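You operate a simulated robot arm through the tools that you are given. There is no shell and no other tool. Be economical: measure what you need, move in short steps, check, and stop when the job is done.

You run a simulated robot arm. Do the job below in one go: nothing can be reset, and whatever is moved stays where it is left.

## Task
Spin the black gear under the probe and sort it by run-out.
Fine: over 0.15 mm into the rework tray, else the pass tray; probe arm parked first.
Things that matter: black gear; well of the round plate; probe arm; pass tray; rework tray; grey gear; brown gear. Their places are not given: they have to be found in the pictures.

It is judged by the outcome, as a careful person would: the job done as asked, and still so three seconds after it is handed in. It fails if anything else is knocked over, pushed out of place, dropped, spilled or broken.

## Robot
A 7-joint arm with a two-finger parallel gripper, fixed in place. Base frame: the origin is at the foot of the arm, x ahead of it, y to its left, z up. Units: mm, rad, N and s.
Its first joint turns from -1.152 to 1.152 rad. Payload 2.4 kg.
Tool frame: the origin (TCP) lies between the finger pads and is the grasp point; the fingertips stand 30 mm ahead of it; z points along the fingers, y is the line along which they close. The gripper opens to 94 mm. The fingers are 28 mm wide and 10 mm thick; the gripper's body (50 by 96 mm) begins 55 mm behind the TCP.
Orientation is told as [roll, pitch, yaw] about the base's x, y, z axes, in that order, counted from this pose: with the fingers straight down and closing along the base's y, the tool's x points along the base's -x, its y along +y and its z along -z.

## Interface
- The arm moves only by the tool apply_moves. Its argument "motion" is a list of rows, each a list of 7 numbers: the shift along the tool's x, y, z in units of 250 mm (1.0 is 250 mm), then the turn, a rotation vector about the tool's x, y, z in units of 180 degrees (1.0 is 180 degrees), then the finger opening in mm, from 0 to 94. In form: [[x, y, z, ax, ay, az, gripper], ...]. A call has 1 to 12 rows; each row is the pose to reach, as a shift and turn from the pose commanded when the call began, along the tool's axes at that moment. A call with a number of a shift or a turn outside -1 to 1 is refused whole. A row lasts 0.2 s, in which the tool goes at most 50 mm and 0.15 rad; a call with a longer step from one row to the next is refused whole, and so is a gripper value outside its range. Where a pose cannot be reached the arm comes as near as it can. A force on the tool above 40 N (or 10 N above the force at the start of the call, whichever is more), or a blocked arm, ends the call early, and 0.2 s more pass. Each finger travels about 153 mm/s and halts on what it meets, pressing with about 27 N; the grip force reading is that of the motor and also rises with nothing between the fingers. The clock runs only during rows and for 0.2 s after the last one: add rows that repeat a pose to give the fingers time. The reply holds the time, the measured pose of the TCP, the force on the tool along the base axes, the opening and the grip force, in the units named above and with some noise.
- Cameras (640 x 400 px; columns grow to the right, rows downward): "scene" is fixed at [37.7, 471.8, 1442.9]; the picture's right is [-0.77, -0.63, 0.00], its down [-0.36, 0.44, -0.82] and it looks along [0.52, -0.63, -0.57] (base axes); focal length 284 px, centre (320, 200). "wrist" rides on the gripper at [-37, 0, -58] in the tool frame; the picture's right is [0.00, -1.00, 0.00], its down [0.97, 0.00, -0.24] and it looks along [0.24, 0.00, 0.97] (tool axes); focal length 218 px, centre (320, 200).
- capture(camera): a new picture of that camera. The clock stands still meanwhile.
- point_at(camera, pixels): for up to 12 pixels [column, row] of the newest picture of that camera ("zoom" is the newest enlarged one), the place [x, y, z] in the base frame of the surface seen there, good to about 2 mm. The clock stands still meanwhile.
- close_up(camera, box): a new picture of the part [left, top, right, bottom] of that camera's present view, enlarged. The clock stands still meanwhile.
- close_job(): hands the job in; it is judged then, once.

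Go step by step. Measure first, check grasps and placings, and put right what went wrong. The budget is 80 turns and 34 pictures, counting those below and the enlarged ones. Unless the task says otherwise, let go and move clear before handing in, and close with one line.

The tools are called after "Call:" by a JSON object that holds its "name" and its "arguments". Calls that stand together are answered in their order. apply_moves: Moves the arm, as the interface text tells. Its arguments: {"type":"object","properties":{"motion":{"type":"array"}},"required":["motion"]} The other tools are called the same way: capture (camera) takes a picture; point_at (camera, pixels) gives the place of the surface under pixels of a picture; close_up (camera, box) takes an enlarged picture of a part of a camera's view; close_job () hands the job in.

At the start:

```text
t: 0.0
eef_pos: [457.3, 107.4, 1267.0]
orientation: [0.001, 0.0, 0.0]
wrist_force: [0.1, 0.1, -0.2]
opening: 93.8
finger_force: 0.1
```

scene: 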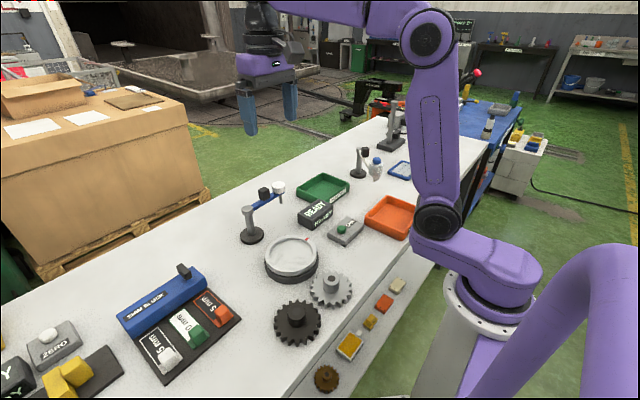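
wrist: 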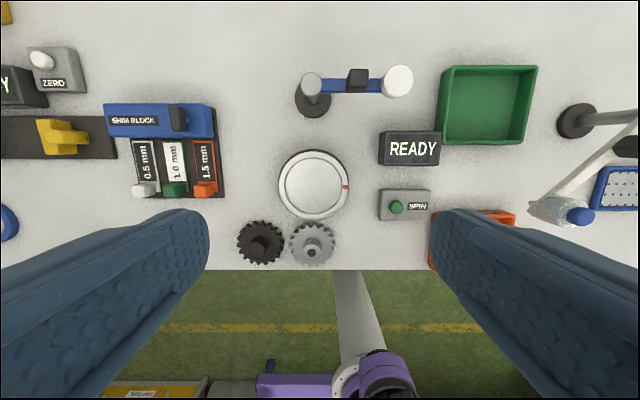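

The wrist view shows the black gear (260,243), grey gear (312,243), round plate (313,184), probe arm on a post (312,95), a SPIN button (396,207), the READY display, the green tray and the orange tray. I'll enlarge these to read the labels.

Call:
{"name": "close_up", "arguments": {"camera": "scene", "box": [220, 130, 440, 350]}}

Call:
{"name": "close_up", "arguments": {"camera": "wrist", "box": [220, 50, 560, 275]}}

Call:
{"name": "close_up", "arguments": {"camera": "scene", "box": [0, 230, 260, 400]}}

Call:
{"name": "point_at", "arguments": {"camera": "wrist", "pixels": [[313, 184], [260, 243], [312, 250], [312, 80], [358, 76], [397, 80], [396, 207], [486, 105], [436, 245], [280, 184], [346, 187], [330, 130]]}}

```text
1.82 times, centred on (330, 240) of scene
```

zoom: 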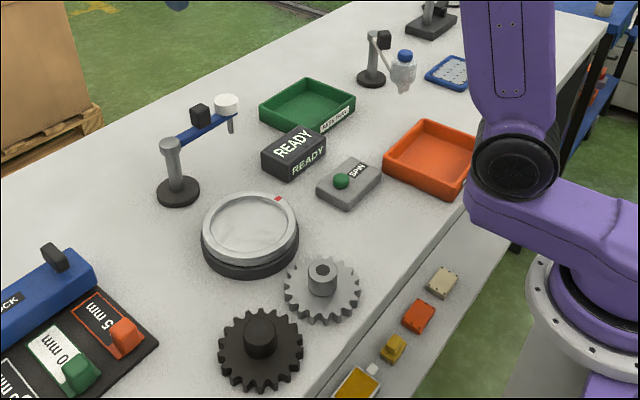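

```text
1.78 times, centred on (390, 162) of wrist
```

zoom: 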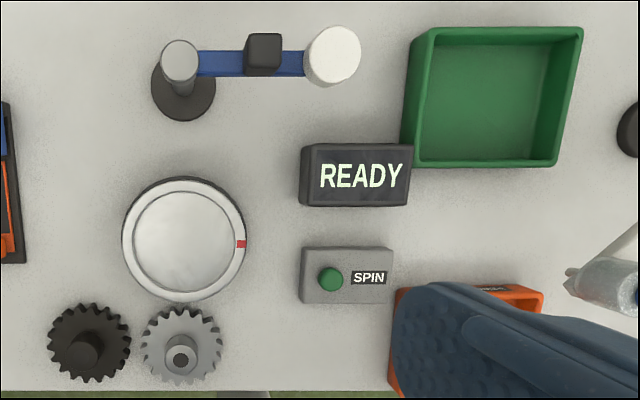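

```text
2.35 times, centred on (130, 315) of scene
```

zoom: 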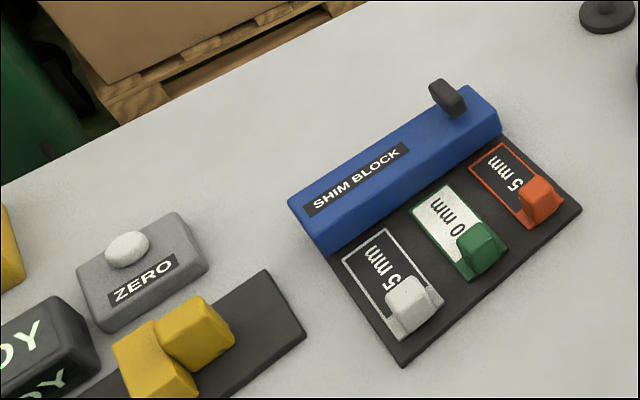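

```text
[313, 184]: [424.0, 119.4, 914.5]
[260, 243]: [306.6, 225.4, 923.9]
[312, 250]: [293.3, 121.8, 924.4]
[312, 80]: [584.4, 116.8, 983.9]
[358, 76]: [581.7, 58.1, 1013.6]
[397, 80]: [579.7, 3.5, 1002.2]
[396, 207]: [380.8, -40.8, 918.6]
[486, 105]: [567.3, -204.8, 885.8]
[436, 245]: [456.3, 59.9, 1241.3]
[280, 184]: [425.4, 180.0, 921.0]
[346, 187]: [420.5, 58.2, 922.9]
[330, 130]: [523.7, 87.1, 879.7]
```

All the readings share one frame, and both cameras agree that the bench top is at z≈880 here, not 220, so I'll use the measured heights. I'll now enlarge the tray labels and the probe arm.

Call:
{"name": "close_up", "arguments": {"camera": "scene", "box": [290, 160, 420, 250]}}

Call:
{"name": "point_at", "arguments": {"camera": "zoom", "pixels": [[160, 130], [450, 300], [262, 347], [222, 110], [30, 170], [278, 200], [520, 240], [460, 175], [390, 300], [620, 260], [540, 390]]}}

Call:
{"name": "close_up", "arguments": {"camera": "scene", "box": [230, 165, 330, 295]}}

```text
4.44 times, centred on (355, 205) of scene
```

zoom: 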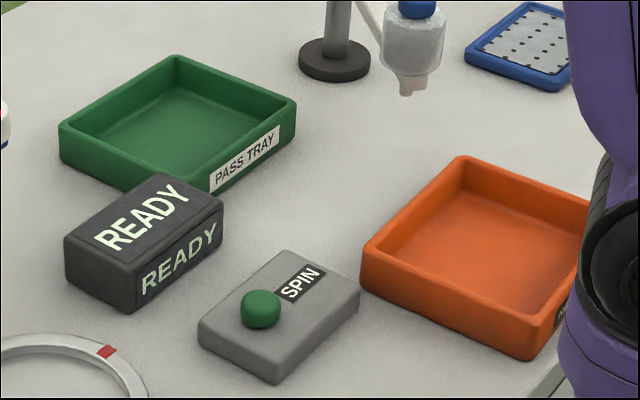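

```text
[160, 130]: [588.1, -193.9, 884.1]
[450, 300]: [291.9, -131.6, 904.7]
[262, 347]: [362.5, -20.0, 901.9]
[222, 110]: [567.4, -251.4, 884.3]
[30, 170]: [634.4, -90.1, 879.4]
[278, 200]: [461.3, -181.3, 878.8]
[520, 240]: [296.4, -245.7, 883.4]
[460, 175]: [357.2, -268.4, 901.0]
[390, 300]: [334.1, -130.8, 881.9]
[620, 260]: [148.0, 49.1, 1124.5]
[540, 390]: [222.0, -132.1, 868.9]
```

```text
3.08 times, centred on (280, 230) of scene
```

zoom: 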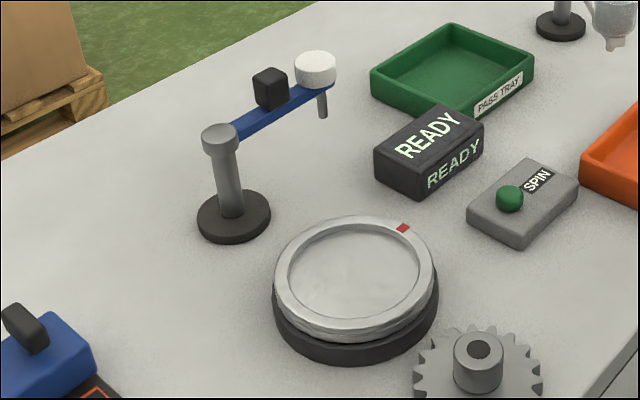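

Green is the PASS tray (centre about 570,-205) and orange is the other tray (about 300,-200). The black gear's hub is near (306,225,924), so I'll move above it for a close look.

Call:
{"name": "apply_moves", "arguments": {"motion": [[0.086, 0.067, 0.118, 0, 0, 0, 94], [0.172, 0.134, 0.236, 0, 0, 0, 94], [0.258, 0.202, 0.354, 0, 0, 0, 94], [0.345, 0.27, 0.473, 0, 0, 0, 94], [0.431, 0.337, 0.591, 0, 0, 0, 94], [0.518, 0.405, 0.71, 0, 0, 0, 94], [0.604, 0.472, 0.828, 0, 0, 0, 94], [0.604, 0.472, 0.828, 0, 0, 0, 94]]}}

Call:
{"name": "capture", "arguments": {"camera": "wrist"}}

```text
t: 1.8
eef_pos: [308.4, 221.4, 1056.3]
orientation: [0.0, 0.0, 0.0]
wrist_force: [0.9, -0.5, 1.0]
opening: 93.9
finger_force: 0.0
```

```text
26 pictures are left
```

wrist: 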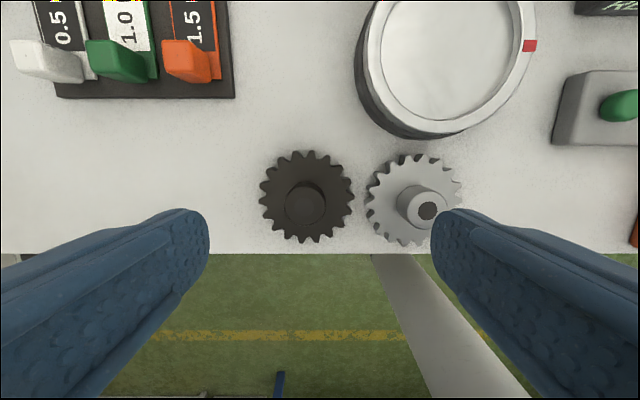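

The black gear is in clear view, with its hub near (305,204). I'll measure the hub, the teeth and the well.

Call:
{"name": "point_at", "arguments": {"camera": "wrist", "pixels": [[305, 206], [287, 204], [324, 204], [306, 223], [262, 195], [351, 195], [310, 153], [310, 241], [445, 50], [379, 50], [518, 50], [418, 203]]}}

Call:
{"name": "close_up", "arguments": {"camera": "wrist", "box": [240, 140, 370, 250]}}

```text
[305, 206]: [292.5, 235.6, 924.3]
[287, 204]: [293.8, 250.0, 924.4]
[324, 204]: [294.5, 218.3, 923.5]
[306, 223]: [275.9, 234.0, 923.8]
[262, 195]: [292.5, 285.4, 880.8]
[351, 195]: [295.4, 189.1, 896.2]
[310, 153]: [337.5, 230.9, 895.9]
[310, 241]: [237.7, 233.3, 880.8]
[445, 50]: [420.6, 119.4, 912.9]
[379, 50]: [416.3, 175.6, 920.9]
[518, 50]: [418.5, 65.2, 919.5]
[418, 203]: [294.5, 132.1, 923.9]
```

```text
3.64 times, centred on (305, 195) of wrist
```

zoom: 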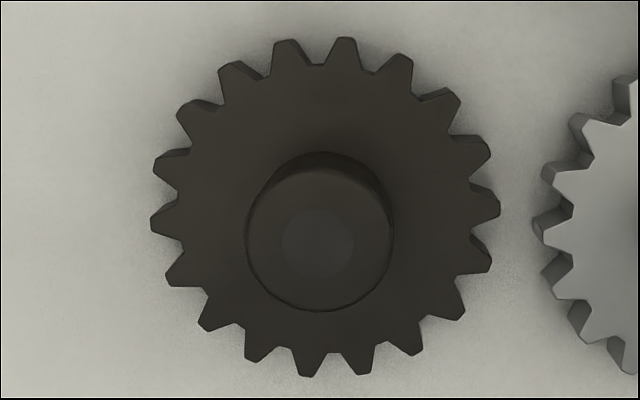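

The hub top is at (293.5,234.3,924) with radius about 17, and the gear face is at z 896. Before descending, I'll repeat the pose to see how noisy the readings are.

Call:
{"name": "apply_moves", "arguments": {"motion": [[0, 0, 0, 0, 0, 0, 70]]}}

Call:
{"name": "apply_moves", "arguments": {"motion": [[0, 0, 0, 0, 0, 0, 70]]}}

```text
t: 2.2
eef_pos: [307.7, 222.4, 1056.6]
orientation: [-0.001, 0.001, -0.001]
wrist_force: [0.4, 0.4, -0.3]
opening: 69.9
finger_force: 0.0
```

```text
t: 2.6
eef_pos: [307.3, 221.4, 1056.4]
orientation: [0.0, 0.001, 0.001]
wrist_force: [-0.4, 0.3, -0.2]
opening: 69.9
finger_force: 0.0
```

The pose reading is steady at (307.5,221.8,1056.4). I'll shift over the hub and descend to z≈965 before the final correction.

Call:
{"name": "apply_moves", "arguments": {"motion": [[0.03, 0.025, 0.1, 0, 0, 0, 70], [0.056, 0.05, 0.24, 0, 0, 0, 70], [0.056, 0.05, 0.36, 0, 0, 0, 70], [0.056, 0.05, 0.36, 0, 0, 0, 70]]}}

Call:
{"name": "capture", "arguments": {"camera": "wrist"}}

```text
t: 3.6
eef_pos: [293.7, 235.8, 968.5]
orientation: [-0.001, 0.0, 0.002]
wrist_force: [0.1, -0.1, 1.0]
opening: 69.5
finger_force: 0.0
```

```text
24 pictures are left
```

wrist: 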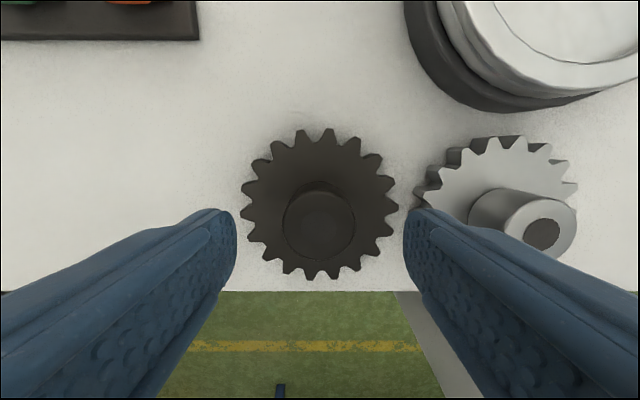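

The hub sits midway between the fingers. I'll narrow the opening, descend to z≈931 and grip.

Call:
{"name": "apply_moves", "arguments": {"motion": [[0, -0.004, 0, 0, 0, 0, 52], [0, -0.004, 0.08, 0, 0, 0, 52], [0, -0.004, 0.15, 0, 0, 0, 52], [0, -0.004, 0.15, 0, 0, 0, 52]]}}

Call:
{"name": "apply_moves", "arguments": {"motion": [[0, 0, 0, 0, 0, 0, 25], [0, 0, 0, 0, 0, 0, 25], [0, 0, 0, 0, 0, 0, 25]]}}

```text
t: 4.6
eef_pos: [293.2, 236.9, 931.2]
orientation: [0.0, 0.002, -0.001]
wrist_force: [0.0, -0.2, 0.3]
opening: 51.9
finger_force: 0.1
```

```text
t: 5.4
eef_pos: [294.2, 238.6, 931.3]
orientation: [-0.002, 0.0, 0.0]
wrist_force: [0.6, -0.1, 0.3]
opening: 37.2
finger_force: 27.5
```

The hub is held (opening 37.2, 27 N). I'll lift and move partway toward the well to measure it.

Call:
{"name": "apply_moves", "arguments": {"motion": [[0, 0, -0.1, 0, 0, 0, 25], [0, 0, -0.2, 0, 0, 0, 25], [0, 0, -0.36, 0, 0, 0, 25], [0, 0, -0.52, 0, 0, 0, 25], [0, -0.08, -0.6, 0, 0, 0, 25], [-0.1, -0.18, -0.6, 0, 0, 0, 25], [-0.2, -0.28, -0.6, 0, 0, 0, 25], [-0.2, -0.28, -0.6, 0, 0, 0, 25]]}}

Call:
{"name": "capture", "arguments": {"camera": "wrist"}}

```text
t: 7.2
eef_pos: [341.2, 167.3, 1082.3]
orientation: [0.001, 0.0, 0.0]
wrist_force: [0.5, 0.4, 0.2]
opening: 25.1
finger_force: 0.1
```

```text
23 pictures are left
```

wrist: 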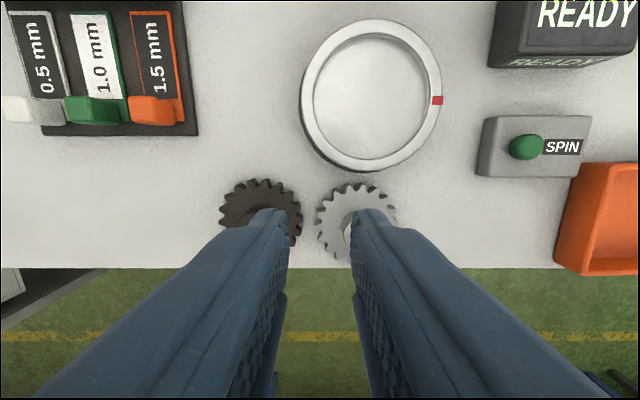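

The opening is 25.1 and the gear is still on the bench at about (258,212), so it slipped out of the grip. I'll re-measure it along with the well.

Call:
{"name": "point_at", "arguments": {"camera": "wrist", "pixels": [[246, 226], [254, 212], [222, 205], [300, 205], [258, 180], [314, 92], [426, 97], [369, 36], [369, 155], [369, 95], [302, 95], [440, 95]]}}

Call:
{"name": "apply_moves", "arguments": {"motion": [[0, 0, 0, 0, 0, 0, 52], [0.1, 0.13, 0, 0, 0, 0, 52], [0.2, 0.25, 0, 0, 0, 0, 52], [0.2, 0.25, 0.15, 0, 0, 0, 52], [0.2, 0.25, 0.15, 0, 0, 0, 52]]}}

Call:
{"name": "close_up", "arguments": {"camera": "wrist", "box": [200, 100, 440, 250]}}

```text
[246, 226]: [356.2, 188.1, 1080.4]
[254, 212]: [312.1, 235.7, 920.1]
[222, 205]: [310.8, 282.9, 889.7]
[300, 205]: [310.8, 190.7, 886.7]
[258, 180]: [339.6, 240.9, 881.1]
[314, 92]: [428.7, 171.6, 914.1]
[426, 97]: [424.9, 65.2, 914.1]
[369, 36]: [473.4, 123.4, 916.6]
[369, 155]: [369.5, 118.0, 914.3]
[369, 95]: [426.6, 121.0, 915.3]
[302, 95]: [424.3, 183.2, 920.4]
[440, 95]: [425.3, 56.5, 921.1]
```

```text
t: 8.4
eef_pos: [290.0, 230.2, 1048.4]
orientation: [0.001, 0.0, 0.0]
wrist_force: [0.4, -0.2, 0.0]
opening: 52.1
finger_force: 0.1
```

```text
2.67 times, centred on (320, 175) of wrist
```

zoom: 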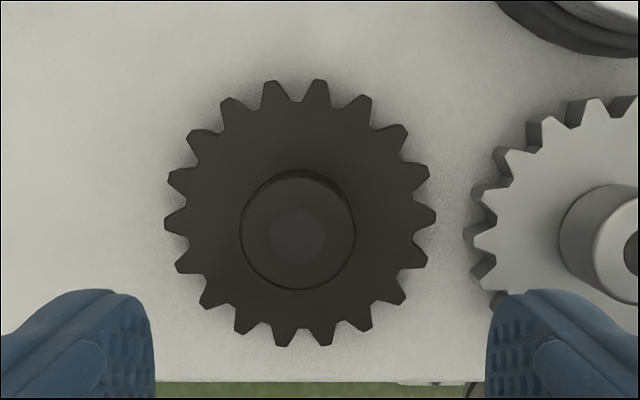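

I'll measure the hub rim again in this view to centre the grip.

Call:
{"name": "point_at", "arguments": {"camera": "zoom", "pixels": [[298, 235], [244, 235], [351, 235], [298, 190], [298, 283], [260, 140], [168, 222], [433, 215], [314, 84], [285, 343]]}}

```text
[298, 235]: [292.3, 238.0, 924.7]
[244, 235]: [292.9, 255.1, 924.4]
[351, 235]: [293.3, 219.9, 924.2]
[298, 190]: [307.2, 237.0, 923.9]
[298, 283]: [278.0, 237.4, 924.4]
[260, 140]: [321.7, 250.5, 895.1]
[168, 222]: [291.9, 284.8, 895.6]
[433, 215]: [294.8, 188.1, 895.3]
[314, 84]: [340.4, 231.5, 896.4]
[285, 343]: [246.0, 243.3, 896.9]
```

The hub centre is (292.8,237.5), its diameter is about 36, and the tooth radius is about 48. I'll grip a little deeper with the gripper command at 0, then lift slowly.

Call:
{"name": "apply_moves", "arguments": {"motion": [[-0.006, 0.029, 0.1, 0, 0, 0, 56], [-0.011, 0.029, 0.25, 0, 0, 0, 56], [-0.011, 0.029, 0.38, 0, 0, 0, 56], [-0.011, 0.029, 0.44, 0, 0, 0, 56], [-0.011, 0.029, 0.44, 0, 0, 0, 56]]}}

```text
t: 9.6
eef_pos: [296.3, 237.0, 934.6]
orientation: [-0.001, 0.0, 0.001]
wrist_force: [0.0, -0.3, -0.1]
opening: 56.2
finger_force: 0.1
```

The TCP is at x 296.3, so I'll correct by 3.3 mm and go down to about 929, then grip.

Call:
{"name": "apply_moves", "arguments": {"motion": [[0.013, 0.002, 0.01, 0, 0, 0, 56], [0.013, 0.002, 0.021, 0, 0, 0, 56], [0.013, 0.002, 0.021, 0, 0, 0, 56]]}}

Call:
{"name": "apply_moves", "arguments": {"motion": [[0, 0, 0, 0, 0, 0, 0], [0, 0, 0, 0, 0, 0, 0], [0, 0, 0, 0, 0, 0, 0], [0, 0, 0, 0, 0, 0, 0]]}}

Call:
{"name": "apply_moves", "arguments": {"motion": [[0, 0, -0.01, 0, 0, 0, 0], [0, 0, -0.02, 0, 0, 0, 0], [0, 0, -0.03, 0, 0, 0, 0], [0, 0, -0.04, 0, 0, 0, 0], [0, 0, -0.05, 0, 0, 0, 0], [0, 0, -0.06, 0, 0, 0, 0], [0, 0, -0.06, 0, 0, 0, 0]]}}

```text
t: 10.4
eef_pos: [292.0, 238.0, 928.6]
orientation: [0.0, 0.0, -0.001]
wrist_force: [0.7, -0.2, 0.0]
opening: 56.1
finger_force: 0.0
```

```text
t: 11.4
eef_pos: [290.3, 238.6, 929.5]
orientation: [0.001, 0.001, -0.001]
wrist_force: [-1.2, -2.0, 1.1]
opening: 37.2
finger_force: 27.5
```

```text
t: 13.0
eef_pos: [293.2, 237.4, 944.7]
orientation: [0.001, 0.0, 0.001]
wrist_force: [0.8, -0.3, -5.1]
opening: 37.0
finger_force: 27.3
```

The gear is now hanging in the grip (5 N, opening 37.0). I'll keep raising it gently.

Call:
{"name": "apply_moves", "arguments": {"motion": [[0, 0, -0.02, 0, 0, 0, 0], [0, 0, -0.05, 0, 0, 0, 0], [0, 0, -0.08, 0, 0, 0, 0], [0, 0, -0.11, 0, 0, 0, 0], [0, 0, -0.14, 0, 0, 0, 0], [0, 0, -0.17, 0, 0, 0, 0], [0, 0, -0.19, 0, 0, 0, 0], [0, 0, -0.2, 0, 0, 0, 0], [0, 0, -0.2, 0, 0, 0, 0]]}}

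```text
t: 15.0
eef_pos: [292.8, 236.4, 994.1]
orientation: [0.0, 0.0, 0.0]
wrist_force: [-0.6, 0.9, -5.2]
opening: 37.2
finger_force: 26.7
```

Still held. The well centre works out at about (422,119.3) with inner radius about 53. I'll carry the gear there slowly.

Call:
{"name": "apply_moves", "arguments": {"motion": [[-0.02, -0.018, 0, 0, 0, 0, 0], [-0.065, -0.06, 0, 0, 0, 0, 0], [-0.12, -0.11, 0, 0, 0, 0, 0], [-0.18, -0.163, 0, 0, 0, 0, 0], [-0.24, -0.218, 0, 0, 0, 0, 0], [-0.3, -0.272, 0, 0, 0, 0, 0], [-0.36, -0.327, 0, 0, 0, 0, 0], [-0.42, -0.381, 0, 0, 0, 0, 0], [-0.47, -0.426, 0, 0, 0, 0, 0], [-0.505, -0.458, 0, 0, 0, 0, 0], [-0.516, -0.468, 0, 0, 0, 0, 0], [-0.516, -0.468, 0, 0, 0, 0, 0]]}}

Call:
{"name": "capture", "arguments": {"camera": "wrist"}}

```text
t: 17.6
eef_pos: [424.0, 120.5, 993.6]
orientation: [-0.001, 0.001, -0.001]
wrist_force: [0.1, 0.3, -4.6]
opening: 37.0
finger_force: 27.5
```

```text
21 pictures are left
```

wrist: 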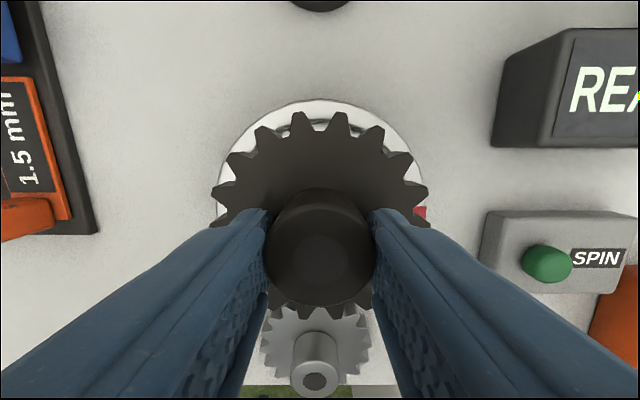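

The gear is centred over the ring (rim at 217 and 425 px). I'll lower it about 31 mm in small steps.

Call:
{"name": "apply_moves", "arguments": {"motion": [[0.006, -0.004, 0.02, 0, 0, 0, 0], [0.006, -0.004, 0.05, 0, 0, 0, 0], [0.006, -0.004, 0.08, 0, 0, 0, 0], [0.006, -0.004, 0.1, 0, 0, 0, 0], [0.006, -0.004, 0.113, 0, 0, 0, 0], [0.006, -0.004, 0.12, 0, 0, 0, 0], [0.006, -0.004, 0.12, 0, 0, 0, 0]]}}

```text
t: 19.2
eef_pos: [419.0, 118.2, 965.0]
orientation: [0.001, 0.0, 0.001]
wrist_force: [-1.2, -1.6, 12.0]
opening: 37.1
finger_force: 27.5
```

There's a 12 N upward push at z 965, so the gear is touching something. I'll check whether it is seated in the well or on the rim.

Call:
{"name": "capture", "arguments": {"camera": "wrist"}}

Call:
{"name": "close_up", "arguments": {"camera": "scene", "box": [240, 200, 370, 300]}}

```text
20 pictures are left
```

wrist: 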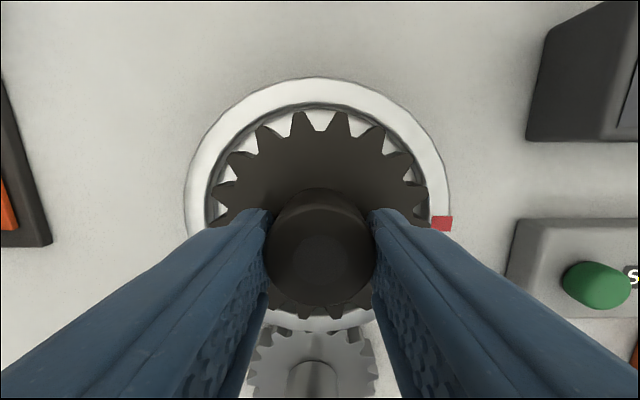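

```text
4.00 times, centred on (305, 250) of scene
```

zoom: 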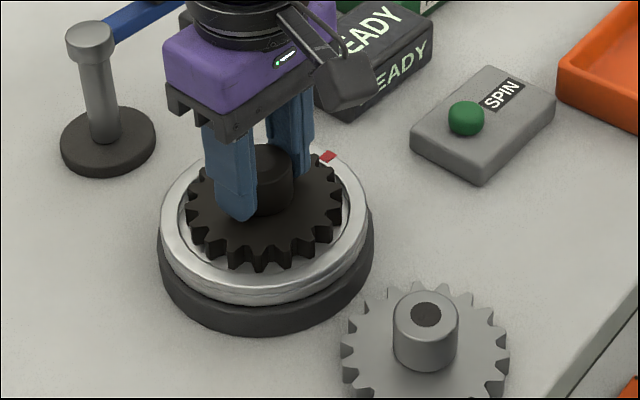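

The gear is inside the ring but slightly toward the robot side. I'll nudge it +2.5 mm in x, set it down and release.

Call:
{"name": "apply_moves", "arguments": {"motion": [[0, 0, -0.01, 0, 0, 0, 0], [-0.01, 0, -0.01, 0, 0, 0, 0], [-0.01, 0, -0.002, 0, 0, 0, 0], [-0.01, 0, -0.002, 0, 0, 0, 0]]}}

Call:
{"name": "apply_moves", "arguments": {"motion": [[0, 0, 0, 0, 0, 0, 45], [0, 0, 0, 0, 0, 0, 56], [0, 0, -0.05, 0, 0, 0, 56], [0, 0, -0.2, 0, 0, 0, 56], [0, 0, -0.4, 0, 0, 0, 56], [0, 0, -0.55, 0, 0, 0, 56], [0, 0, -0.55, 0, 0, 0, 56]]}}

Call:
{"name": "capture", "arguments": {"camera": "wrist"}}

```text
t: 20.2
eef_pos: [421.6, 119.0, 964.0]
orientation: [-0.001, 0.0, 0.0]
wrist_force: [-0.8, 0.8, -4.1]
opening: 36.8
finger_force: 27.3
```

```text
t: 21.8
eef_pos: [423.9, 121.2, 1100.8]
orientation: [0.0, -0.001, 0.002]
wrist_force: [0.0, -0.4, -0.6]
opening: 56.1
finger_force: 0.0
```

```text
18 pictures are left
```

wrist: 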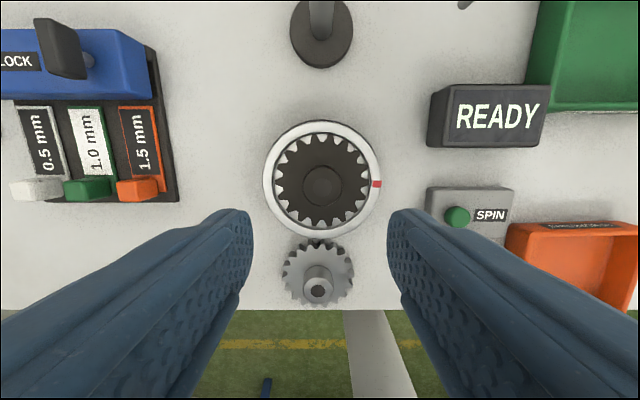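

The gear is seated in the well. Next I'll measure the probe arm from the scene camera.

Call:
{"name": "close_up", "arguments": {"camera": "scene", "box": [235, 170, 305, 250]}}

Call:
{"name": "point_at", "arguments": {"camera": "zoom", "pixels": [[130, 175], [130, 330], [240, 120], [270, 70], [272, 45], [408, 40], [408, 75], [434, 140], [437, 155], [330, 120], [285, 95], [315, 50]]}}

```text
5.00 times, centred on (270, 210) of scene
```

zoom: 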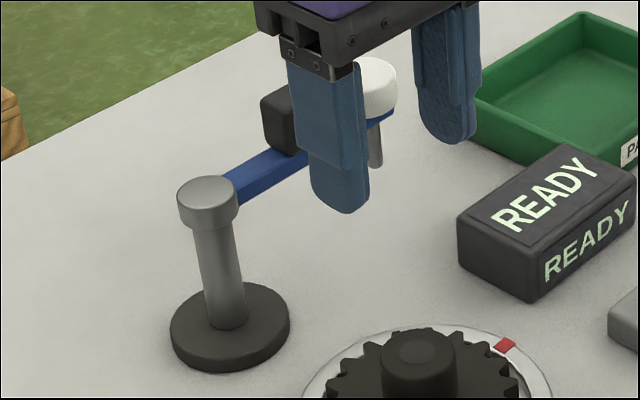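

```text
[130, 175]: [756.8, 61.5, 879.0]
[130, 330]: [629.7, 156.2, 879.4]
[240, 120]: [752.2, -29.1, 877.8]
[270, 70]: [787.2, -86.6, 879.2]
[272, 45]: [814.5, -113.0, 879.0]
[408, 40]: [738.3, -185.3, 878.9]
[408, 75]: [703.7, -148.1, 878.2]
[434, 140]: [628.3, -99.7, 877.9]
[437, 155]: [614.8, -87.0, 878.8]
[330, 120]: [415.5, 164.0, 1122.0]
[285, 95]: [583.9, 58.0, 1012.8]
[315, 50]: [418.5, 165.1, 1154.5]
```

Those pixels were off because of the zoom's aspect ratio. I'll repeat the measurement on the features in this picture.

Call:
{"name": "point_at", "arguments": {"camera": "zoom", "pixels": [[208, 190], [228, 250], [240, 185], [260, 170], [295, 160], [271, 100], [282, 140], [378, 70], [385, 95], [377, 140], [376, 163], [385, 118]]}}

```text
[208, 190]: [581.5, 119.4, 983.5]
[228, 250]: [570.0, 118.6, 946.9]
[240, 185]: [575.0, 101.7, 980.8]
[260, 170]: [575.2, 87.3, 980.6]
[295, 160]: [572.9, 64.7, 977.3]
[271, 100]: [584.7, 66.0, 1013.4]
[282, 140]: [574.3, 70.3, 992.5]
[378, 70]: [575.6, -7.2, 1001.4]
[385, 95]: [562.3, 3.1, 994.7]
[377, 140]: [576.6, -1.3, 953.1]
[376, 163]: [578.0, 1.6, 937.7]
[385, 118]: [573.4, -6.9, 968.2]
```

The pivot is at (583,118), the head at (580,2) with its stem tip at z≈937, and the black handle at (584,60) spanning z 985–1013. That is far out, so I'll test reach above the handle at a safe height.

Call:
{"name": "apply_moves", "arguments": {"motion": [[-0.13, -0.05, 0, 0, 0, 0, 56], [-0.26, -0.1, 0, 0, 0, 0, 56], [-0.39, -0.15, 0, 0, 0, 0, 56], [-0.52, -0.2, 0, 0, 0, 0, 56], [-0.624, -0.244, 0, 0, 0, 0, 56], [-0.624, -0.244, 0.06, 0, 0, 0, 56], [-0.624, -0.244, 0.06, 0, 0, 0, 56]]}}

Call:
{"name": "capture", "arguments": {"camera": "wrist"}}

```text
t: 23.4
eef_pos: [578.5, 58.6, 1085.8]
orientation: [0.002, 0.0, 0.0]
wrist_force: [0.0, 0.4, 0.0]
opening: 56.4
finger_force: 0.0
```

```text
16 pictures are left
```

wrist: 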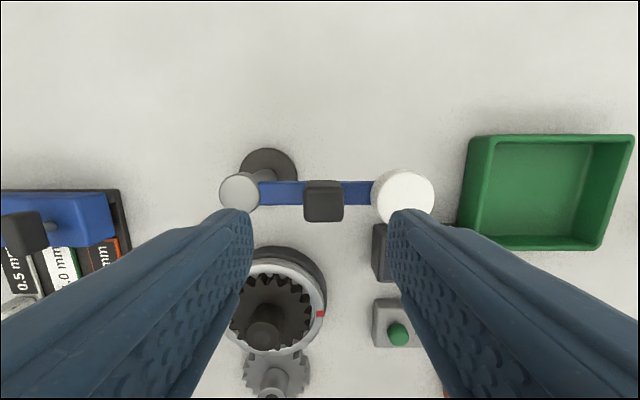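

It reaches without trouble. I'll measure the handle from here, then turn the tool a quarter turn so the fingers straddle the handle along x.

Call:
{"name": "point_at", "arguments": {"camera": "wrist", "pixels": [[323, 207], [305, 207], [342, 207], [323, 194], [323, 219], [239, 192], [225, 192], [257, 192], [403, 197], [372, 197], [433, 197], [281, 193]]}}

Call:
{"name": "apply_moves", "arguments": {"motion": [[0, 0, 0, 0, 0, -0.045, 56], [0, 0, 0, 0, 0, -0.09, 56], [0, 0, 0, 0, 0, -0.135, 56], [0, 0, 0, 0, 0, -0.18, 56], [0, 0, 0, 0, 0, -0.225, 56], [0, 0, 0, 0, 0, -0.27, 56], [0, 0, 0, 0, 0, -0.315, 56], [0, 0, 0, 0, 0, -0.36, 56], [0, 0, 0, 0, 0, -0.405, 56], [0, 0, 0, 0, 0, -0.45, 56], [0, 0, 0, 0, 0, -0.49, 56], [0, 0, 0, 0, 0, -0.5, 56]]}}

```text
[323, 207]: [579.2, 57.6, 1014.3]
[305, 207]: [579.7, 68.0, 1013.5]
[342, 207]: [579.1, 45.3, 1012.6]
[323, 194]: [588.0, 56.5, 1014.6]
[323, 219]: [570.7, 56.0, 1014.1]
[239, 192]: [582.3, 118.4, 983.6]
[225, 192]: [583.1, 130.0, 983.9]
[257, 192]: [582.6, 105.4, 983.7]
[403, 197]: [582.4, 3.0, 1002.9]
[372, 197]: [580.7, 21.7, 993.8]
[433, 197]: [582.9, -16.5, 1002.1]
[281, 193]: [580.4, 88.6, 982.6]
```

```text
t: 26.0
eef_pos: [578.8, 59.0, 1087.1]
orientation: [0.001, -0.001, 1.573]
wrist_force: [-0.6, 0.8, 0.6]
opening: 56.3
finger_force: 0.0
```

The yaw is now 1.573 and the handle centre is (580,57), about 23 mm square. I'll descend to z≈1019 with the fingers either side of it.

Call:
{"name": "apply_moves", "arguments": {"motion": [[0.008, -0.004, 0.1, 0, 0, 0, 56], [0.008, -0.004, 0.2, 0, 0, 0, 56], [0.008, -0.004, 0.26, 0, 0, 0, 56], [0.008, -0.004, 0.26, 0, 0, 0, 56]]}}

Call:
{"name": "capture", "arguments": {"camera": "wrist"}}

```text
t: 27.0
eef_pos: [577.3, 57.5, 1019.2]
orientation: [-0.001, 0.0, 1.572]
wrist_force: [0.2, 0.6, 1.3]
opening: 55.8
finger_force: 0.0
```

```text
15 pictures are left
```

wrist: 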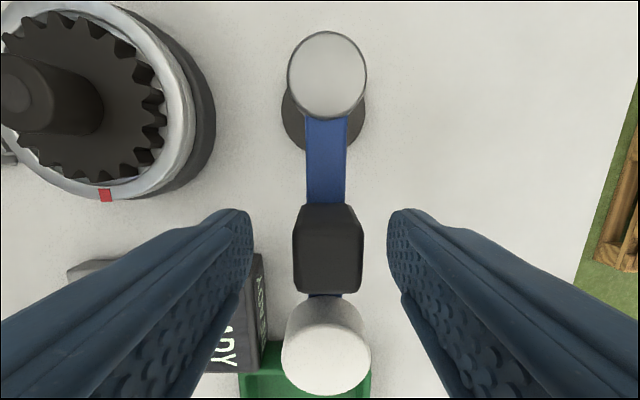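

The fingers straddle the handle cleanly. I'll centre on it and close to a loose cage of about 26 mm.

Call:
{"name": "apply_moves", "arguments": {"motion": [[0, -0.008, 0, 0, 0, 0, 40], [0, -0.008, 0, 0, 0, 0, 26], [0, -0.008, 0, 0, 0, 0, 26]]}}

```text
t: 27.8
eef_pos: [580.6, 55.9, 1020.6]
orientation: [0.001, 0.0, 1.57]
wrist_force: [-0.4, -0.2, -0.8]
opening: 25.9
finger_force: 0.1
```

The cage is closed without squeezing the handle. Now I'll swing the first 45° of arc about the pivot.

Call:
{"name": "apply_moves", "arguments": {"motion": [[-0.002, 0.032, 0, 0, 0, 0.0417, 26], [-0.008, 0.063, 0, 0, 0, 0.0833, 26], [-0.0186, 0.0934, 0, 0, 0, 0.125, 26], [-0.0327, 0.122, 0, 0, 0, 0.1667, 26], [-0.0504, 0.1485, 0, 0, 0, 0.2083, 26], [-0.0715, 0.1725, 0, 0, 0, 0.25, 26], [-0.0715, 0.1725, 0, 0, 0, 0.25, 26]]}}

Call:
{"name": "capture", "arguments": {"camera": "wrist"}}

```text
t: 29.4
eef_pos: [539.9, 74.0, 1022.5]
orientation: [0.0, 0.0, 0.783]
wrist_force: [-0.2, -0.5, -0.9]
opening: 26.5
finger_force: 0.3
```

```text
14 pictures are left
```

wrist: 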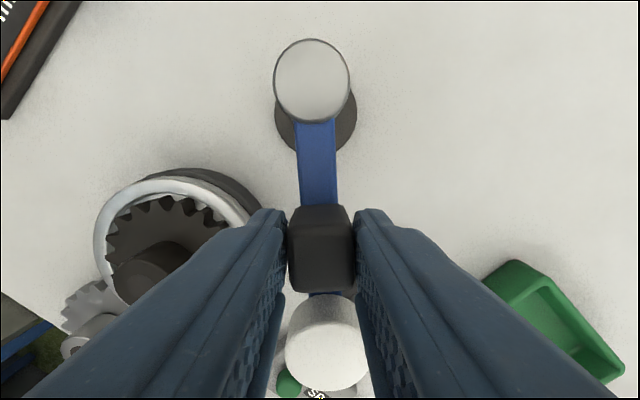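

The probe arm follows smoothly with no force. I'll complete the second 45° the same way, lowering slightly.

Call:
{"name": "apply_moves", "arguments": {"motion": [[-0.002, 0.032, 0.004, 0, 0, 0.0417, 26], [-0.008, 0.063, 0.008, 0, 0, 0.0833, 26], [-0.0186, 0.0934, 0.008, 0, 0, 0.125, 26], [-0.0327, 0.122, 0.008, 0, 0, 0.1667, 26], [-0.0504, 0.1485, 0.008, 0, 0, 0.2083, 26], [-0.0715, 0.1725, 0.008, 0, 0, 0.25, 26], [-0.0715, 0.1725, 0.008, 0, 0, 0.25, 26]]}}

Call:
{"name": "capture", "arguments": {"camera": "scene"}}

Call:
{"name": "capture", "arguments": {"camera": "wrist"}}

```text
t: 31.0
eef_pos: [520.8, 118.5, 1020.4]
orientation: [0.0, 0.001, -0.002]
wrist_force: [0.4, 0.2, -0.8]
opening: 26.1
finger_force: 0.2
```

```text
13 pictures are left
```

scene: 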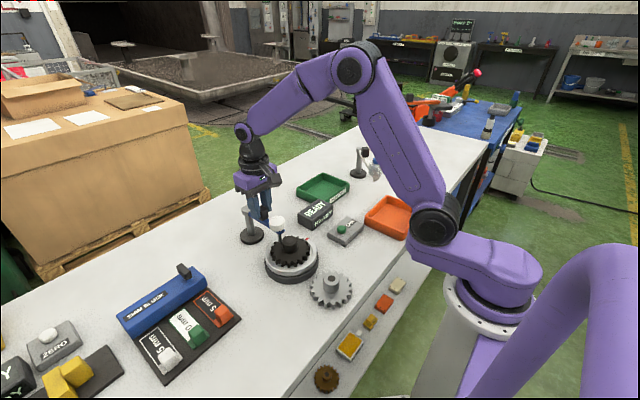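

```text
12 pictures are left
```

wrist: 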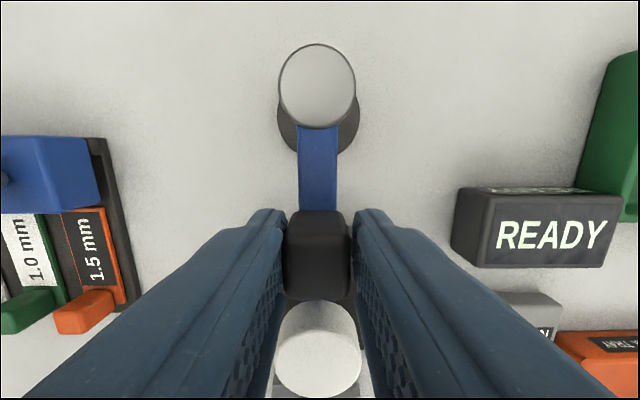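

The probe head is now over the gear rim and the beam points at the gear. I'll open, rise and move above the SPIN button (about 381,-41).

Call:
{"name": "apply_moves", "arguments": {"motion": [[0, 0, 0, 0, 0, 0, 56], [0, 0, -0.12, 0, 0, 0, 56], [0, 0, -0.28, 0, 0, 0, 56], [0.113, -0.128, -0.28, 0, 0, 0, 40], [0.226, -0.255, -0.28, 0, 0, 0, 20], [0.339, -0.383, -0.28, 0, 0, 0, 0], [0.452, -0.51, -0.28, 0, 0, 0, 0], [0.562, -0.638, -0.2, 0, 0, 0, 0], [0.562, -0.638, -0.1, 0, 0, 0, 0], [0.562, -0.638, 0.05, 0, 0, 0, 0], [0.562, -0.638, 0.05, 0, 0, 0, 0]]}}

Call:
{"name": "capture", "arguments": {"camera": "wrist"}}

```text
t: 33.4
eef_pos: [380.8, -41.8, 1004.7]
orientation: [0.0, -0.002, 0.0]
wrist_force: [0.2, 0.6, 0.0]
opening: 0.0
finger_force: 27.2
```

```text
11 pictures are left
```

wrist: 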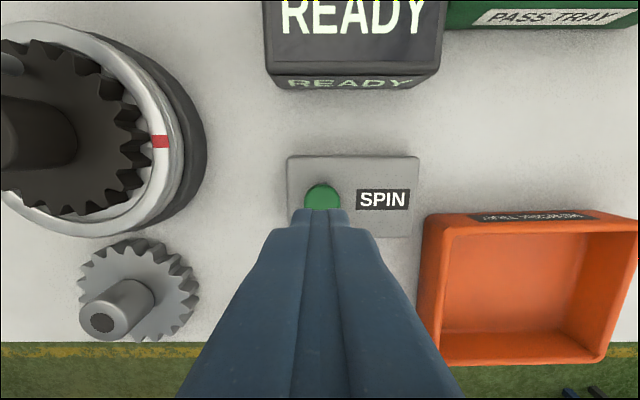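

The button at (322,197) is directly ahead of the fingertips. I'll measure it, and the orange tray at the same time.

Call:
{"name": "point_at", "arguments": {"camera": "wrist", "pixels": [[322, 195], [308, 195], [336, 195], [322, 186], [540, 280], [450, 225], [630, 222], [605, 355], [440, 340], [640, 20], [560, 30], [470, 5]]}}

```text
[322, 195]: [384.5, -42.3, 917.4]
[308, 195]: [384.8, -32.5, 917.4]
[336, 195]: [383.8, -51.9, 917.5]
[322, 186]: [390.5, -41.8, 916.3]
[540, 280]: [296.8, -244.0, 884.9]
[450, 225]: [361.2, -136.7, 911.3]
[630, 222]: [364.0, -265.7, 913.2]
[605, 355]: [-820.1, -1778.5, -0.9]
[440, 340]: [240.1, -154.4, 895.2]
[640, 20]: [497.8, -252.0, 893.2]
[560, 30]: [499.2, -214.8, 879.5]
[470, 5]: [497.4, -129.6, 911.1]
```

The button is at (381,-42) with its top at 917.4. I'll press to about 3 mm past contact and come back up.

Call:
{"name": "apply_moves", "arguments": {"motion": [[0, 0, 0.1, 0, 0, 0, 0], [0, 0, 0.19, 0, 0, 0, 0], [0, 0, 0.22, 0, 0, 0, 0], [0, 0, 0.232, 0, 0, 0, 0], [0, 0, 0.242, 0, 0, 0, 0]]}}

```text
t: 34.6
eef_pos: [381.1, -43.3, 947.0]
orientation: [-0.001, 0.0, 0.002]
wrist_force: [0.4, -1.0, 0.9]
opening: 0.0
finger_force: 27.5
```

The tip is at 917 with no real force yet, so I'll press further in small steps.

Call:
{"name": "apply_moves", "arguments": {"motion": [[0, 0, 0.008, 0, 0, 0, 0], [0, 0, 0.016, 0, 0, 0, 0], [0, 0, 0.02, 0, 0, 0, 0]]}}

Call:
{"name": "capture", "arguments": {"camera": "wrist"}}

```text
t: 35.4
eef_pos: [380.4, -42.4, 942.4]
orientation: [0.0, 0.0, -0.001]
wrist_force: [1.7, -1.0, 3.2]
opening: 0.0
finger_force: 26.6
```

```text
10 pictures are left
```

wrist: 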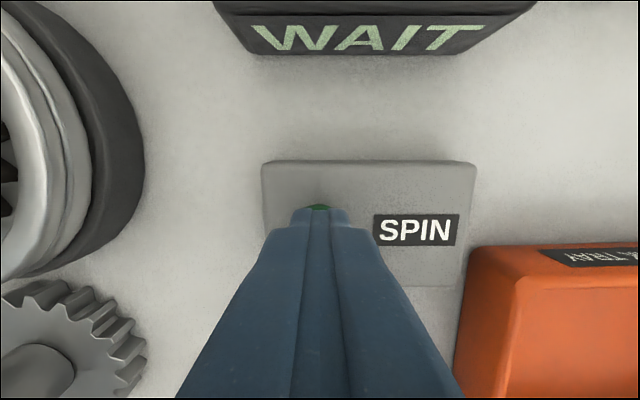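

The display now reads WAIT, so the press registered. I'll lift clear and give it a couple of seconds.

Call:
{"name": "apply_moves", "arguments": {"motion": [[0, 0, -0.05, 0, 0, 0, 0], [0, 0, -0.15, 0, 0, 0, 0], [0.04, 0, -0.3, 0, 0, 0, 0], [0.08, 0, -0.45, 0, 0, 0, 0], [0.08, 0, -0.55, 0, 0, 0, 0], [0.08, 0, -0.55, 0, 0, 0, 0], [0.08, 0, -0.55, 0, 0, 0, 0], [0.08, 0, -0.55, 0, 0, 0, 0], [0.08, 0, -0.55, 0, 0, 0, 0], [0.08, 0, -0.55, 0, 0, 0, 0], [0.08, 0, -0.55, 0, 0, 0, 0], [0.08, 0, -0.55, 0, 0, 0, 0]]}}

Call:
{"name": "capture", "arguments": {"camera": "wrist"}}

```text
t: 38.0
eef_pos: [363.1, -46.3, 1080.4]
orientation: [-0.001, 0.001, 0.001]
wrist_force: [0.5, 0.3, -0.5]
opening: 0.0
finger_force: 27.0
```

```text
9 pictures are left
```

wrist: 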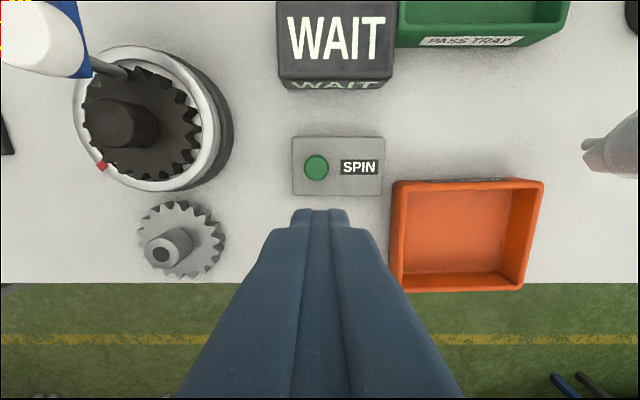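

The plate is spinning (the red mark has moved to (102,166)) and the display still says WAIT. I'll wait longer.

Call:
{"name": "apply_moves", "arguments": {"motion": [[0, 0, 0, 0, 0, 0, 0], [0, 0, 0, 0, 0, 0, 0], [0, 0, 0, 0, 0, 0, 0], [0, 0, 0, 0, 0, 0, 0], [0, 0, 0, 0, 0, 0, 0], [0, 0, 0, 0, 0, 0, 0], [0, 0, 0, 0, 0, 0, 0], [0, 0, 0, 0, 0, 0, 0], [0, 0, 0, 0, 0, 0, 0], [0, 0, 0, 0, 0, 0, 0], [0, 0, 0, 0, 0, 0, 0], [0, 0, 0, 0, 0, 0, 0]]}}

Call:
{"name": "apply_moves", "arguments": {"motion": [[0, 0, 0, 0, 0, 0, 0], [0, 0, 0, 0, 0, 0, 0], [0, 0, 0, 0, 0, 0, 0], [0, 0, 0, 0, 0, 0, 0], [0, 0, 0, 0, 0, 0, 0], [0, 0, 0, 0, 0, 0, 0], [0, 0, 0, 0, 0, 0, 0], [0, 0, 0, 0, 0, 0, 0]]}}

Call:
{"name": "capture", "arguments": {"camera": "wrist"}}

```text
t: 40.6
eef_pos: [362.4, -46.9, 1079.7]
orientation: [0.001, -0.001, 0.0]
wrist_force: [-0.1, -0.1, -0.6]
opening: 0.0
finger_force: 27.3
```

```text
t: 42.4
eef_pos: [362.8, -46.7, 1079.9]
orientation: [0.0, -0.001, -0.001]
wrist_force: [0.0, -0.5, 0.3]
opening: 0.0
finger_force: 27.3
```

```text
8 pictures are left
```

wrist: 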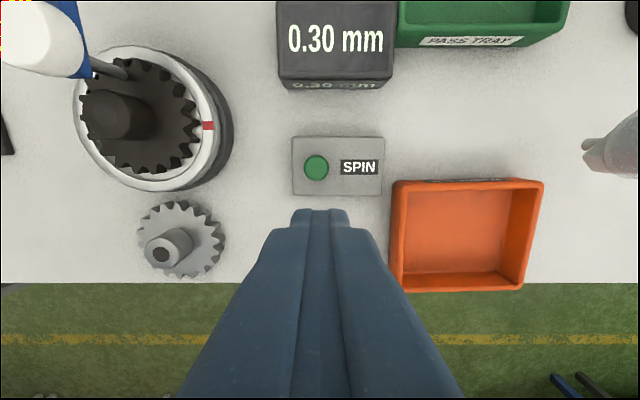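

The display reads 0.30 mm, which is above 0.15, so the gear goes to the rework (orange) tray. First I'll park the probe arm, so I'm returning over its handle at (521,118.5).

Call:
{"name": "apply_moves", "arguments": {"motion": [[-0.1, 0.11, -0.02, 0, 0, 0, 20], [-0.21, 0.22, -0.04, 0, 0, 0, 40], [-0.32, 0.33, -0.04, 0, 0, 0, 56], [-0.43, 0.44, -0.04, 0, 0, 0, 56], [-0.54, 0.55, -0.04, 0, 0, 0, 56], [-0.634, 0.66, -0.04, 0, 0, 0, 56], [-0.634, 0.66, -0.04, 0, 0, 0, 56]]}}

Call:
{"name": "apply_moves", "arguments": {"motion": [[0, 0, 0, 0, 0, 0, 56]]}}

```text
t: 44.0
eef_pos: [518.7, 120.5, 1085.9]
orientation: [-0.001, 0.0, 0.001]
wrist_force: [-0.5, 0.4, -0.2]
opening: 55.8
finger_force: 0.0
```

```text
t: 44.4
eef_pos: [519.8, 120.6, 1087.2]
orientation: [-0.001, -0.001, 0.001]
wrist_force: [0.1, 0.0, 0.0]
opening: 56.1
finger_force: 0.2
```

I'm above the handle; I'll descend to about 1020 and close the cage.

Call:
{"name": "apply_moves", "arguments": {"motion": [[-0.006, -0.006, 0.1, 0, 0, 0, 56], [-0.006, -0.006, 0.2, 0, 0, 0, 56], [-0.006, -0.006, 0.266, 0, 0, 0, 56], [-0.006, -0.006, 0.266, 0, 0, 0, 40], [-0.006, -0.006, 0.266, 0, 0, 0, 26], [-0.006, -0.006, 0.266, 0, 0, 0, 26]]}}

Call:
{"name": "capture", "arguments": {"camera": "wrist"}}

```text
t: 45.8
eef_pos: [521.2, 119.7, 1018.6]
orientation: [0.001, 0.0, 0.0]
wrist_force: [-0.2, -1.1, -0.4]
opening: 26.0
finger_force: 0.1
```

```text
7 pictures are left
```

wrist: 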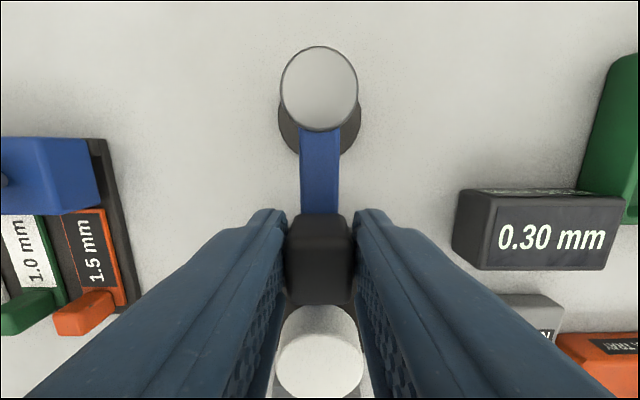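

The cage is centred on the handle and the reading still shows 0.30 mm. I'll swing back the first 45°.

Call:
{"name": "apply_moves", "arguments": {"motion": [[-0.002, -0.032, 0, 0, 0, -0.0417, 26], [-0.008, -0.063, 0, 0, 0, -0.0833, 26], [-0.0186, -0.0934, 0, 0, 0, -0.125, 26], [-0.0327, -0.122, 0, 0, 0, -0.1667, 26], [-0.0504, -0.1485, 0, 0, 0, -0.2083, 26], [-0.0715, -0.1725, 0, 0, 0, -0.25, 26], [-0.0715, -0.1725, 0, 0, 0, -0.25, 26]]}}

```text
t: 47.4
eef_pos: [538.8, 76.7, 1021.7]
orientation: [0.0, 0.001, 0.786]
wrist_force: [0.2, -0.2, 0.0]
opening: 26.0
finger_force: 0.0
```

Free swing so far. Second half, with a small overshoot to take up the cage clearance.

Call:
{"name": "apply_moves", "arguments": {"motion": [[0.001, -0.038, 0.004, 0, 0, -0.0417, 26], [-0.005, -0.07, 0.006, 0, 0, -0.0833, 26], [-0.0156, -0.1, 0.006, 0, 0, -0.125, 26], [-0.0297, -0.129, 0.006, 0, 0, -0.1667, 26], [-0.0474, -0.155, 0.006, 0, 0, -0.2083, 26], [-0.0685, -0.179, 0.006, 0, 0, -0.25, 26], [-0.076, -0.187, 0.006, 0, 0, -0.2639, 26], [-0.076, -0.187, 0.006, 0, 0, -0.2639, 26]]}}

```text
t: 49.2
eef_pos: [584.0, 58.7, 1020.2]
orientation: [0.003, 0.0, 1.614]
wrist_force: [-12.3, 5.2, -1.9]
opening: 33.0
finger_force: 6.1
```

The arm is against its parked stop (12 N, fingers pushed apart to 33), so it's home. I'll back off a little, open and rise.

Call:
{"name": "apply_moves", "arguments": {"motion": [[0, 0.016, 0, 0, 0, 0.0139, 40], [0, 0.012, 0, 0, 0, 0.0139, 56], [0, 0.012, -0.1, 0, 0, 0.0139, 56], [0, 0.012, -0.28, 0, 0, 0.0139, 56], [0, 0.012, -0.28, 0, 0, 0.0139, 56]]}}

Call:
{"name": "capture", "arguments": {"camera": "wrist"}}

```text
t: 50.4
eef_pos: [579.8, 57.2, 1091.0]
orientation: [0.0, 0.0, 1.572]
wrist_force: [0.2, 0.2, 0.0]
opening: 56.0
finger_force: 0.0
```

```text
6 pictures are left
```

wrist: 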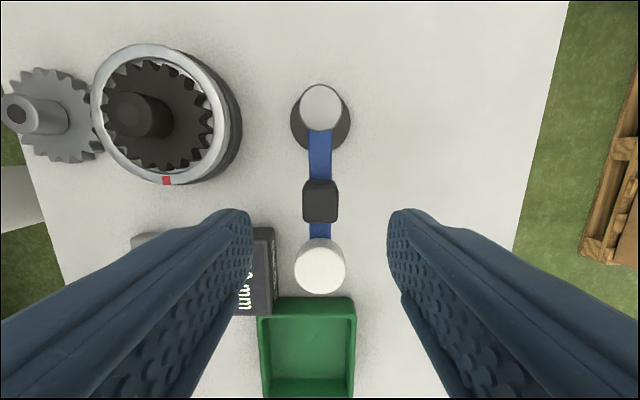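

The probe arm is parked as it was at the start. I'll measure the gear hub in this view and turn the tool back to yaw 0 while moving over the gear.

Call:
{"name": "point_at", "arguments": {"camera": "wrist", "pixels": [[130, 117], [108, 117], [150, 117], [130, 98], [130, 136], [320, 263], [321, 107]]}}

Call:
{"name": "apply_moves", "arguments": {"motion": [[0, 0.03, 0, 0, 0, 0.045, 56], [0, 0.08, 0, 0, 0, 0.09, 56], [-0.02, 0.14, 0, 0, 0, 0.135, 56], [-0.05, 0.2, 0, 0, 0, 0.18, 56], [-0.08, 0.27, 0, 0, 0, 0.225, 56], [-0.11, 0.34, 0, 0, 0, 0.27, 56], [-0.14, 0.41, 0, 0, 0, 0.315, 56], [-0.17, 0.48, 0, 0, 0, 0.36, 56], [-0.2, 0.54, 0, 0, 0, 0.405, 56], [-0.23, 0.59, 0, 0, 0, 0.45, 56], [-0.249, 0.624, 0, 0, 0, 0.49, 56], [-0.249, 0.624, 0, 0, 0, 0.5, 56]]}}

```text
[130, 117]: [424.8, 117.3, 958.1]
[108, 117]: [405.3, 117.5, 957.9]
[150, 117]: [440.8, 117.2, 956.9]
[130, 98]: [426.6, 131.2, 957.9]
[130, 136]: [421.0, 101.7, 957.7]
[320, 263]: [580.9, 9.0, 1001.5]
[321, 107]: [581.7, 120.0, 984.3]
```

```text
t: 53.0
eef_pos: [425.0, 121.4, 1092.4]
orientation: [0.001, 0.0, -0.003]
wrist_force: [-0.5, 0.2, -0.4]
opening: 56.1
finger_force: 0.0
```

The hub is at (423,117.5) with its top at 958. I'll descend around it to z≈966 and check.

Call:
{"name": "apply_moves", "arguments": {"motion": [[0.006, -0.012, 0.12, 0, 0, 0, 56], [0.006, -0.012, 0.28, 0, 0, 0, 56], [0.006, -0.012, 0.42, 0, 0, 0, 56], [0.006, -0.012, 0.505, 0, 0, 0, 56], [0.006, -0.012, 0.505, 0, 0, 0, 56]]}}

Call:
{"name": "capture", "arguments": {"camera": "wrist"}}

```text
t: 54.2
eef_pos: [423.1, 118.9, 966.5]
orientation: [0.0, -0.001, 0.0]
wrist_force: [0.4, -0.5, 1.0]
opening: 55.8
finger_force: 0.1
```

```text
5 pictures are left
```

wrist: 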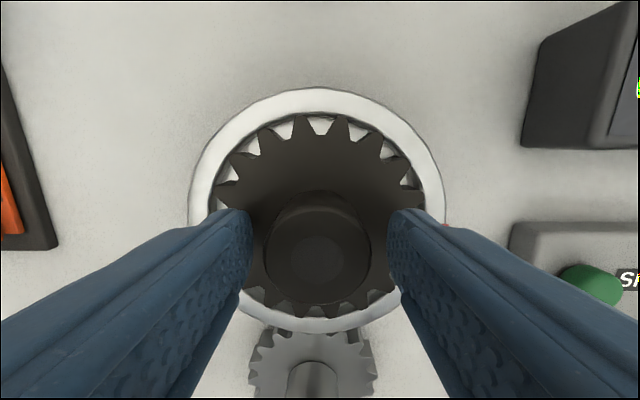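

The hub is centred between the fingers. I'll go 3.5 mm lower, grip and lift slowly.

Call:
{"name": "apply_moves", "arguments": {"motion": [[0, 0, 0.014, 0, 0, 0, 56], [0, 0, 0.014, 0, 0, 0, 56]]}}

Call:
{"name": "apply_moves", "arguments": {"motion": [[0, 0, 0, 0, 0, 0, 0], [0, 0, 0, 0, 0, 0, 0], [0, 0, 0, 0, 0, 0, 0], [0, 0, 0, 0, 0, 0, 0]]}}

Call:
{"name": "apply_moves", "arguments": {"motion": [[0, 0, -0.01, 0, 0, 0, 0], [0, 0, -0.02, 0, 0, 0, 0], [0, 0, -0.03, 0, 0, 0, 0], [0, 0, -0.045, 0, 0, 0, 0], [0, 0, -0.06, 0, 0, 0, 0], [0, 0, -0.08, 0, 0, 0, 0], [0, 0, -0.1, 0, 0, 0, 0], [0, 0, -0.12, 0, 0, 0, 0], [0, 0, -0.14, 0, 0, 0, 0], [0, 0, -0.155, 0, 0, 0, 0], [0, 0, -0.16, 0, 0, 0, 0], [0, 0, -0.16, 0, 0, 0, 0]]}}

```text
t: 54.8
eef_pos: [423.5, 118.6, 961.2]
orientation: [0.0, -0.001, 0.0]
wrist_force: [-0.7, 0.7, -0.5]
opening: 55.8
finger_force: 0.0
```

```text
t: 55.8
eef_pos: [423.8, 117.8, 961.6]
orientation: [0.001, 0.0, 0.001]
wrist_force: [1.2, 2.6, 0.4]
opening: 37.1
finger_force: 26.9
```

```text
t: 58.4
eef_pos: [424.0, 117.8, 1000.3]
orientation: [0.0, 0.0, -0.002]
wrist_force: [-0.1, -0.4, -4.9]
opening: 36.6
finger_force: 26.9
```

Held and lifted clear (4.9 N, opening 36.6). The orange tray's centre works out at about (297,-202), so I'll carry the gear there in two gentle legs.

Call:
{"name": "apply_moves", "arguments": {"motion": [[0.01, -0.02, 0, 0, 0, 0, 0], [0.03, -0.07, 0, 0, 0, 0, 0], [0.055, -0.135, 0, 0, 0, 0, 0], [0.08, -0.2, 0, 0, 0, 0, 0], [0.107, -0.27, 0, 0, 0, 0, 0], [0.134, -0.34, 0, 0, 0, 0, 0], [0.162, -0.41, 0, 0, 0, 0, 0], [0.19, -0.48, 0, 0, 0, 0, 0], [0.218, -0.55, 0, 0, 0, 0, 0], [0.24, -0.605, 0, 0, 0, 0, 0], [0.254, -0.635, 0, 0, 0, 0, 0], [0.256, -0.64, 0, 0, 0, 0, 0]]}}

Call:
{"name": "apply_moves", "arguments": {"motion": [[0.01, -0.02, 0, 0, 0, 0, 0], [0.03, -0.07, 0, 0, 0, 0, 0], [0.055, -0.135, 0, 0, 0, 0, 0], [0.08, -0.2, 0, 0, 0, 0, 0], [0.107, -0.27, 0, 0, 0, 0, 0], [0.134, -0.34, 0, 0, 0, 0, 0], [0.162, -0.41, 0, 0, 0, 0, 0], [0.19, -0.48, 0, 0, 0, 0, 0], [0.218, -0.55, 0, 0, 0, 0, 0], [0.238, -0.605, 0, 0, 0, 0, 0], [0.25, -0.635, 0, 0, 0, 0, 0], [0.252, -0.64, 0, 0, 0, 0, 0]]}}

Call:
{"name": "capture", "arguments": {"camera": "wrist"}}

```text
t: 61.0
eef_pos: [359.0, -43.5, 1000.0]
orientation: [0.0, -0.001, 0.001]
wrist_force: [-0.6, 0.3, -5.1]
opening: 36.7
finger_force: 27.0
```

```text
t: 63.6
eef_pos: [296.5, -203.1, 1001.8]
orientation: [0.0, 0.0, -0.001]
wrist_force: [-0.5, -0.5, -5.3]
opening: 36.4
finger_force: 26.7
```

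```text
4 pictures are left
```

wrist: 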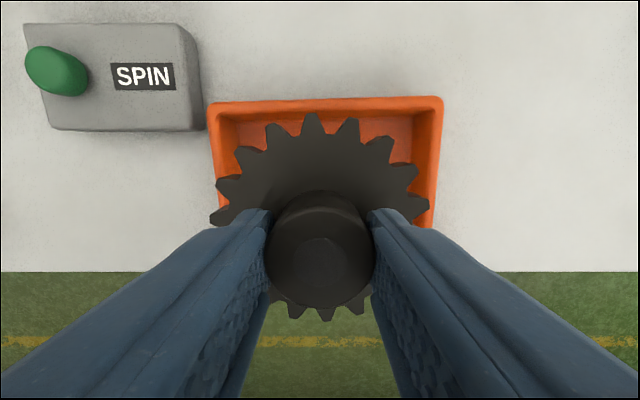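

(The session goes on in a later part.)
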